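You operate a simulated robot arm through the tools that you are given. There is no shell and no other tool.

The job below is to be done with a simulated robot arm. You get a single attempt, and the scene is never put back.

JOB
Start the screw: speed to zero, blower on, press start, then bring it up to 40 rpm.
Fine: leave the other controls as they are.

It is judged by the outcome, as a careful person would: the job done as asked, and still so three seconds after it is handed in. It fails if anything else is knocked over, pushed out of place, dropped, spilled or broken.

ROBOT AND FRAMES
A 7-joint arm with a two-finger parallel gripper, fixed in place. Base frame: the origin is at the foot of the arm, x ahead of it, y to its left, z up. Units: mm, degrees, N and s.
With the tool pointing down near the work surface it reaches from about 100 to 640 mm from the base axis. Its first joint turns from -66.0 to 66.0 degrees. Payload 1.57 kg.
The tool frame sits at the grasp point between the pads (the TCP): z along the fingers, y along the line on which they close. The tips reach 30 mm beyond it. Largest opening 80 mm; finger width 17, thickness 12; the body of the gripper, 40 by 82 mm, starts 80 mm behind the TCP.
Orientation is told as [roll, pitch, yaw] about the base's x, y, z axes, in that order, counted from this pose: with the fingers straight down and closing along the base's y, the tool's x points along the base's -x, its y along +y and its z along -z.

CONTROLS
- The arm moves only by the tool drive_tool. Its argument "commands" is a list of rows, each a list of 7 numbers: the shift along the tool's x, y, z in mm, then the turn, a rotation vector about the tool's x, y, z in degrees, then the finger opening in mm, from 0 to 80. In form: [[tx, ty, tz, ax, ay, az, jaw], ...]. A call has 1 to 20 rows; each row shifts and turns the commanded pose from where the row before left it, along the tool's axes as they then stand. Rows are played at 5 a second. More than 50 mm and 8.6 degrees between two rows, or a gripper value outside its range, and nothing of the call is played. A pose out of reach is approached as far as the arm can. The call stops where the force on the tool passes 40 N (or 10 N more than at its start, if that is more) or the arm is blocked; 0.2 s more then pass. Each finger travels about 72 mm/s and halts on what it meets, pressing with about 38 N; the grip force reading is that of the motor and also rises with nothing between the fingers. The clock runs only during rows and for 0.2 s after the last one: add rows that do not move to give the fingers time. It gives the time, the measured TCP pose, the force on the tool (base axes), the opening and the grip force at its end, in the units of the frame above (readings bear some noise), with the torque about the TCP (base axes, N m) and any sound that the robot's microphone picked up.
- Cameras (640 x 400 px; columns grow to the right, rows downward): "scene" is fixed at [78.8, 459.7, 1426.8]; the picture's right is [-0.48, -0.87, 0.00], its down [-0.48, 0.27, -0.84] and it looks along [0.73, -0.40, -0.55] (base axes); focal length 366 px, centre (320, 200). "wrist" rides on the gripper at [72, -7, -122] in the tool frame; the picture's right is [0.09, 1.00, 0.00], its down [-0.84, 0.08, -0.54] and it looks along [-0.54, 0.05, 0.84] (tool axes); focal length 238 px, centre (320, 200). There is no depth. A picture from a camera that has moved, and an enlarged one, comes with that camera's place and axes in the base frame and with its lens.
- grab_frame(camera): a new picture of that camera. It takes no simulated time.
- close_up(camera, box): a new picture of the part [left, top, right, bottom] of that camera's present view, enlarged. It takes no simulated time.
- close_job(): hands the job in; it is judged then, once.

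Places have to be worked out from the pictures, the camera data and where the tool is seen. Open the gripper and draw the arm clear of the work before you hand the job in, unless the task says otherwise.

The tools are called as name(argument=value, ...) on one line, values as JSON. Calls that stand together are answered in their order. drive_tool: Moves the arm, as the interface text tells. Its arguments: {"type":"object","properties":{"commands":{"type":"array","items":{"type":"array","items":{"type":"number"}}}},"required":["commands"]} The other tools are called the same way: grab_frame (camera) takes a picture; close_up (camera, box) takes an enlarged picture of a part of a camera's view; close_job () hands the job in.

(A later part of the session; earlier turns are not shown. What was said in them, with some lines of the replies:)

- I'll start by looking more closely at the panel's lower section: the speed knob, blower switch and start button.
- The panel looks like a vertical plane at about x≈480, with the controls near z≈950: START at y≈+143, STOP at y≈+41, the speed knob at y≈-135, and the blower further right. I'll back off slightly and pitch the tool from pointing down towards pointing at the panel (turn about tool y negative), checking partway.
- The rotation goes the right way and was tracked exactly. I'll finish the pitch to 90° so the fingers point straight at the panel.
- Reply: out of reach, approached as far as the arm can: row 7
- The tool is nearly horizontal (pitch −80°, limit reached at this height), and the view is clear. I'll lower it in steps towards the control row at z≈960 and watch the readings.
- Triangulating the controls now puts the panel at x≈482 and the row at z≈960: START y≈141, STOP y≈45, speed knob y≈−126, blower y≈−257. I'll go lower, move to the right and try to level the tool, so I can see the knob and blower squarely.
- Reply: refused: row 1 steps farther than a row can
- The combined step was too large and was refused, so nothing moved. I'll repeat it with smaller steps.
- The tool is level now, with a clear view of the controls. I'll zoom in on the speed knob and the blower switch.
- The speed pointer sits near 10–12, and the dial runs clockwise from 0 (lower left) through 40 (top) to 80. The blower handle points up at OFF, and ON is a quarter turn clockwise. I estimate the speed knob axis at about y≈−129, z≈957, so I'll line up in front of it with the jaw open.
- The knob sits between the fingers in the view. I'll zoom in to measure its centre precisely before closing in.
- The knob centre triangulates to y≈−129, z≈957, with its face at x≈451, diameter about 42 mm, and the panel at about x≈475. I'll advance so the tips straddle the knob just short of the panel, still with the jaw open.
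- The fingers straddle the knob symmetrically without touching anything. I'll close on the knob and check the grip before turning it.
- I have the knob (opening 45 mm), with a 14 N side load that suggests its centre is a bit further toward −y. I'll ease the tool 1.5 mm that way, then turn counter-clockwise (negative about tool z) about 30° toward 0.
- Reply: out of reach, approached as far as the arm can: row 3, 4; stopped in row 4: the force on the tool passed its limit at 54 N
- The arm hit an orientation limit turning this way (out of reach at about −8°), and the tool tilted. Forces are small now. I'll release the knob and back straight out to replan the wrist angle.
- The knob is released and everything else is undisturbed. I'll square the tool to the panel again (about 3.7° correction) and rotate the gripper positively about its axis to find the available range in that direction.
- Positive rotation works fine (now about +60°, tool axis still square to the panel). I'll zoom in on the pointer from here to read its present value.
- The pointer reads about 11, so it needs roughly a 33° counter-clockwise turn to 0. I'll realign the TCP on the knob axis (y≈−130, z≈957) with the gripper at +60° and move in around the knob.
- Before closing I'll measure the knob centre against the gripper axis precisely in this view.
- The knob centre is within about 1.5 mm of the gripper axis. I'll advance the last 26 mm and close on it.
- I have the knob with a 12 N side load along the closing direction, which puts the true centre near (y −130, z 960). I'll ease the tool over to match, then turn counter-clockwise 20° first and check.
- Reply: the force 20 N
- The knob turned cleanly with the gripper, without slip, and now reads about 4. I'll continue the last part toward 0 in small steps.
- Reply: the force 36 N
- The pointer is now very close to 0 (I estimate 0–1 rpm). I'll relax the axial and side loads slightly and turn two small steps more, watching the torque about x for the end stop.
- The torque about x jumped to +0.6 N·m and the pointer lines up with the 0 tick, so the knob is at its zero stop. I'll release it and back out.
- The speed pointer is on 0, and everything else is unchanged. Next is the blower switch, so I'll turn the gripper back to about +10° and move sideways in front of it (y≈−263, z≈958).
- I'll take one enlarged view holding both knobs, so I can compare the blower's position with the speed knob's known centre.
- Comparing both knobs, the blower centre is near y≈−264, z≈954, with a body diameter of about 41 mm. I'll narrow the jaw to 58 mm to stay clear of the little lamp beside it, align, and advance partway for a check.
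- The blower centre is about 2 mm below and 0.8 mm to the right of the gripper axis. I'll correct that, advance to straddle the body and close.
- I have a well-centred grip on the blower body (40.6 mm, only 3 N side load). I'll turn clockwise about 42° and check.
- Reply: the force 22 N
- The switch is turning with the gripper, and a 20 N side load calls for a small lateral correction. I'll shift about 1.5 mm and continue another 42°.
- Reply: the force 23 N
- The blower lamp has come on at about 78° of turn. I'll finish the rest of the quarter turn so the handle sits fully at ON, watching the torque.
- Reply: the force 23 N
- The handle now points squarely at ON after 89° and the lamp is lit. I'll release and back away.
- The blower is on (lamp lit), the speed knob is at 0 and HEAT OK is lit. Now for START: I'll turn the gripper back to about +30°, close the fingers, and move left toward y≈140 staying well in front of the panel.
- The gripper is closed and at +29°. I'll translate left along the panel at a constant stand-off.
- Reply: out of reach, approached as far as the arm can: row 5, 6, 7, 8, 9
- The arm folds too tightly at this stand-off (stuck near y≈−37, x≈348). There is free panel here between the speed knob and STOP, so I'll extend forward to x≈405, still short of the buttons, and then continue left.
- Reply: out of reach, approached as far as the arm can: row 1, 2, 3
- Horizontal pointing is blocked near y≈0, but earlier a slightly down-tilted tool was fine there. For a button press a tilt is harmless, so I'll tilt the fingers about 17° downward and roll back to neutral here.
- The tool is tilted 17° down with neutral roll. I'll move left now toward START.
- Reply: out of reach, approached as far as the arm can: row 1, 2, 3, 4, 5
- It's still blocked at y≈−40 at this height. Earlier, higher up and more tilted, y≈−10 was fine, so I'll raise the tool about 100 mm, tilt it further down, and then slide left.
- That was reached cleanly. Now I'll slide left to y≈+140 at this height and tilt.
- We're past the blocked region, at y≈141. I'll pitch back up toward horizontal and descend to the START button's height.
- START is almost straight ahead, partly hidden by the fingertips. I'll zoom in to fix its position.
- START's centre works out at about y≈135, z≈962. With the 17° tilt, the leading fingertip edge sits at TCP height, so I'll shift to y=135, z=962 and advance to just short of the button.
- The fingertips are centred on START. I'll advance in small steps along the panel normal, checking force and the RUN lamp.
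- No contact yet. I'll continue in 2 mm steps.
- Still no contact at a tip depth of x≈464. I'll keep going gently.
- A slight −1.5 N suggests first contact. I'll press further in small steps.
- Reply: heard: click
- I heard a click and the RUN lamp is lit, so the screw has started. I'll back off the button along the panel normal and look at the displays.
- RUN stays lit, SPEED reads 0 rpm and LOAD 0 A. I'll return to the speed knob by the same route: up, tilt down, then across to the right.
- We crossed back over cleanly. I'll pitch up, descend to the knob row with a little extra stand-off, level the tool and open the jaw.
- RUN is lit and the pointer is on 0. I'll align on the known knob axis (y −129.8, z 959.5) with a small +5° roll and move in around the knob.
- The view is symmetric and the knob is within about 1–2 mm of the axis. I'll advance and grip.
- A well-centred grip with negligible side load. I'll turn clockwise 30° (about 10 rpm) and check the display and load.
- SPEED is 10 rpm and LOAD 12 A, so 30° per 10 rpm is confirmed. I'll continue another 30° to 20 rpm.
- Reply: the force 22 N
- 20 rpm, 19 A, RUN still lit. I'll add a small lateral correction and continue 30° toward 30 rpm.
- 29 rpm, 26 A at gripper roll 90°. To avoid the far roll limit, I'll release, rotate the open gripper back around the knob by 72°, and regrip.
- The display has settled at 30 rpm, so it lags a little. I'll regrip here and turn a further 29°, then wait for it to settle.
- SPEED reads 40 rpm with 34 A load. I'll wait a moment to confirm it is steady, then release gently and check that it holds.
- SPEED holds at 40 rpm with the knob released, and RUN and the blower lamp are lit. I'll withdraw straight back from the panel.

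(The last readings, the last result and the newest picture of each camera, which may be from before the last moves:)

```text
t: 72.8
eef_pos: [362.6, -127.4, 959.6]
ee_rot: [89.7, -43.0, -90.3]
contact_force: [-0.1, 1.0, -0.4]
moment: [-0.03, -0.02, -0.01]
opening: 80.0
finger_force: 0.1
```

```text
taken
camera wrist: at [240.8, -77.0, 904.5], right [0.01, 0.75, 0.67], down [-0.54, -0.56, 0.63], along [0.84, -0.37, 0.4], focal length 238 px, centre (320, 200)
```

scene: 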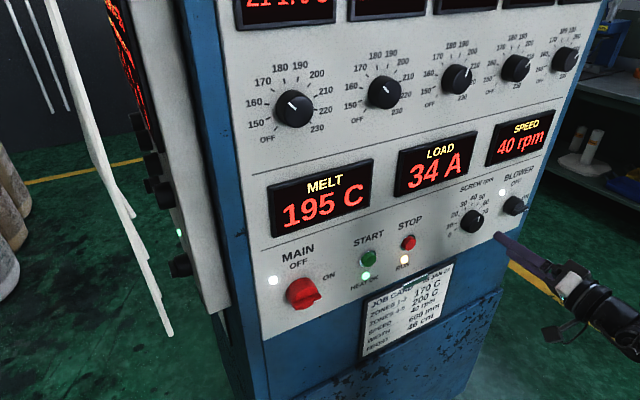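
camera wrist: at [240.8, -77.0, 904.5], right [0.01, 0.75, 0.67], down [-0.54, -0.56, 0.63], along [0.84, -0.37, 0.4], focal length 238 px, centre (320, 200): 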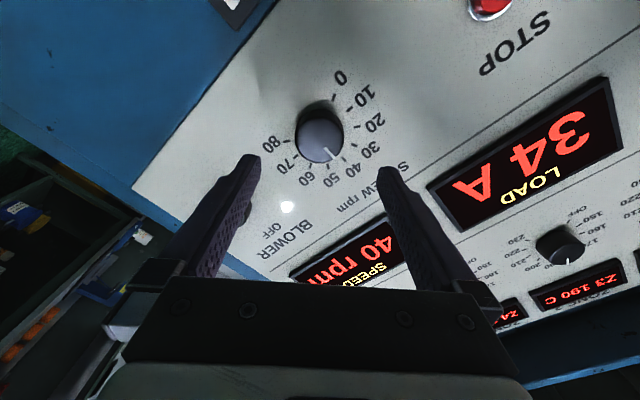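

Everything reads as intended and the arm is clear, with the gripper open. I'll let a few seconds pass and do a final check that 40 rpm, RUN and the blower hold, and that the other knobs are untouched.

drive_tool(commands=[[0, 0, 0, 0, 0, 0, 80], [0, 0, 0, 0, 0, 0, 80], [0, 0, 0, 0, 0, 0, 80], [0, 0, 0, 0, 0, 0, 80], [0, 0, 0, 0, 0, 0, 80], [0, 0, 0, 0, 0, 0, 80], [0, 0, 0, 0, 0, 0, 80], [0, 0, 0, 0, 0, 0, 80], [0, 0, 0, 0, 0, 0, 80], [0, 0, 0, 0, 0, 0, 80], [0, 0, 0, 0, 0, 0, 80], [0, 0, 0, 0, 0, 0, 80], [0, 0, 0, 0, 0, 0, 80], [0, 0, 0, 0, 0, 0, 80], [0, 0, 0, 0, 0, 0, 80]])

close_up(camera="scene", box=[260, 110, 570, 300])

close_up(camera="wrist", box=[240, 60, 400, 200])

```text
t: 76.0
eef_pos: [362.6, -126.9, 959.2]
ee_rot: [89.6, -42.9, -90.4]
contact_force: [0.2, 0.0, 0.2]
moment: [-0.01, -0.03, 0.0]
opening: 80.0
finger_force: 0.0
```

```text
2.06 times, centred on (415, 205) of scene
camera zoom: at [78.8, 459.7, 1426.8], right [-0.48, -0.87, 0.0], down [-0.48, 0.27, -0.84], along [0.73, -0.4, -0.55], focal length 756 px, centre (124, 190)
```

zoom: 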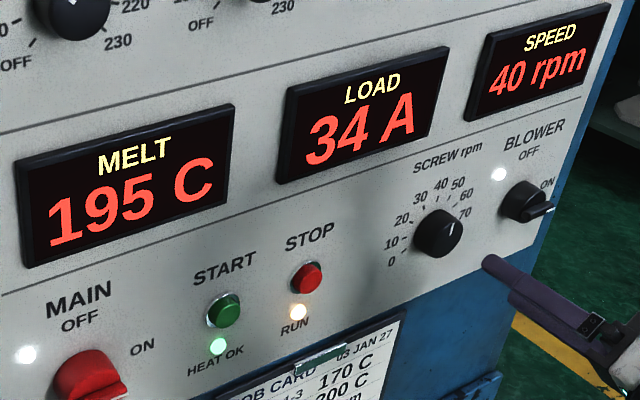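

```text
2.86 times, centred on (320, 130) of wrist
camera zoom: at [241.0, -77.0, 904.5], right [0.01, 0.75, 0.67], down [-0.54, -0.56, 0.63], along [0.84, -0.37, 0.4], focal length 681 px, centre (320, 400)
```

zoom: 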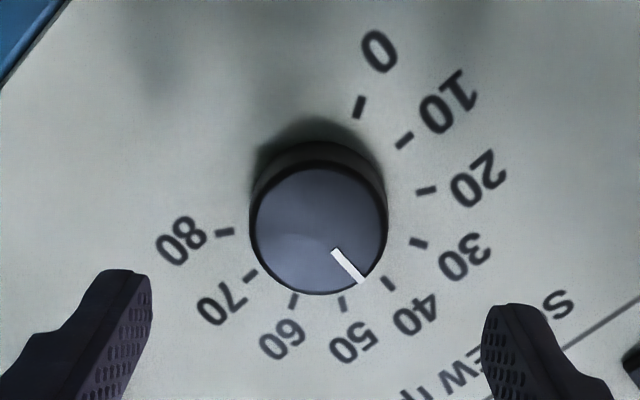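

The readings are steady: 40 rpm, 34 A, RUN lit, blower ON, and the pointer is at 40. The other controls are untouched and the arm is clear with the gripper open, so I'm handing the job in.

close_job()

```text
The job is handed in.
```

The screw is running at 40 rpm, and I've handed the job in. I did it in the order you gave: speed to zero, blower on, start pressed, then speed brought up to 40.

- **Final readings:** SPEED showed 40 rpm and LOAD 34 A. Both held for several seconds after I let go of the knob. The RUN and blower lamps were lit.
- **First try at zeroing:** the arm reached a joint limit while holding the speed knob, and the force briefly hit 54 N before it stopped. I let go, gripped again at a different angle and turned the knob to its zero stop. Nothing appeared damaged or moved out of place.
- **Other controls:** I left them as they were. MELT rose from 190 to 195 °C during the job, with HEAT OK still lit.

The arm is backed away from the panel with the gripper open.
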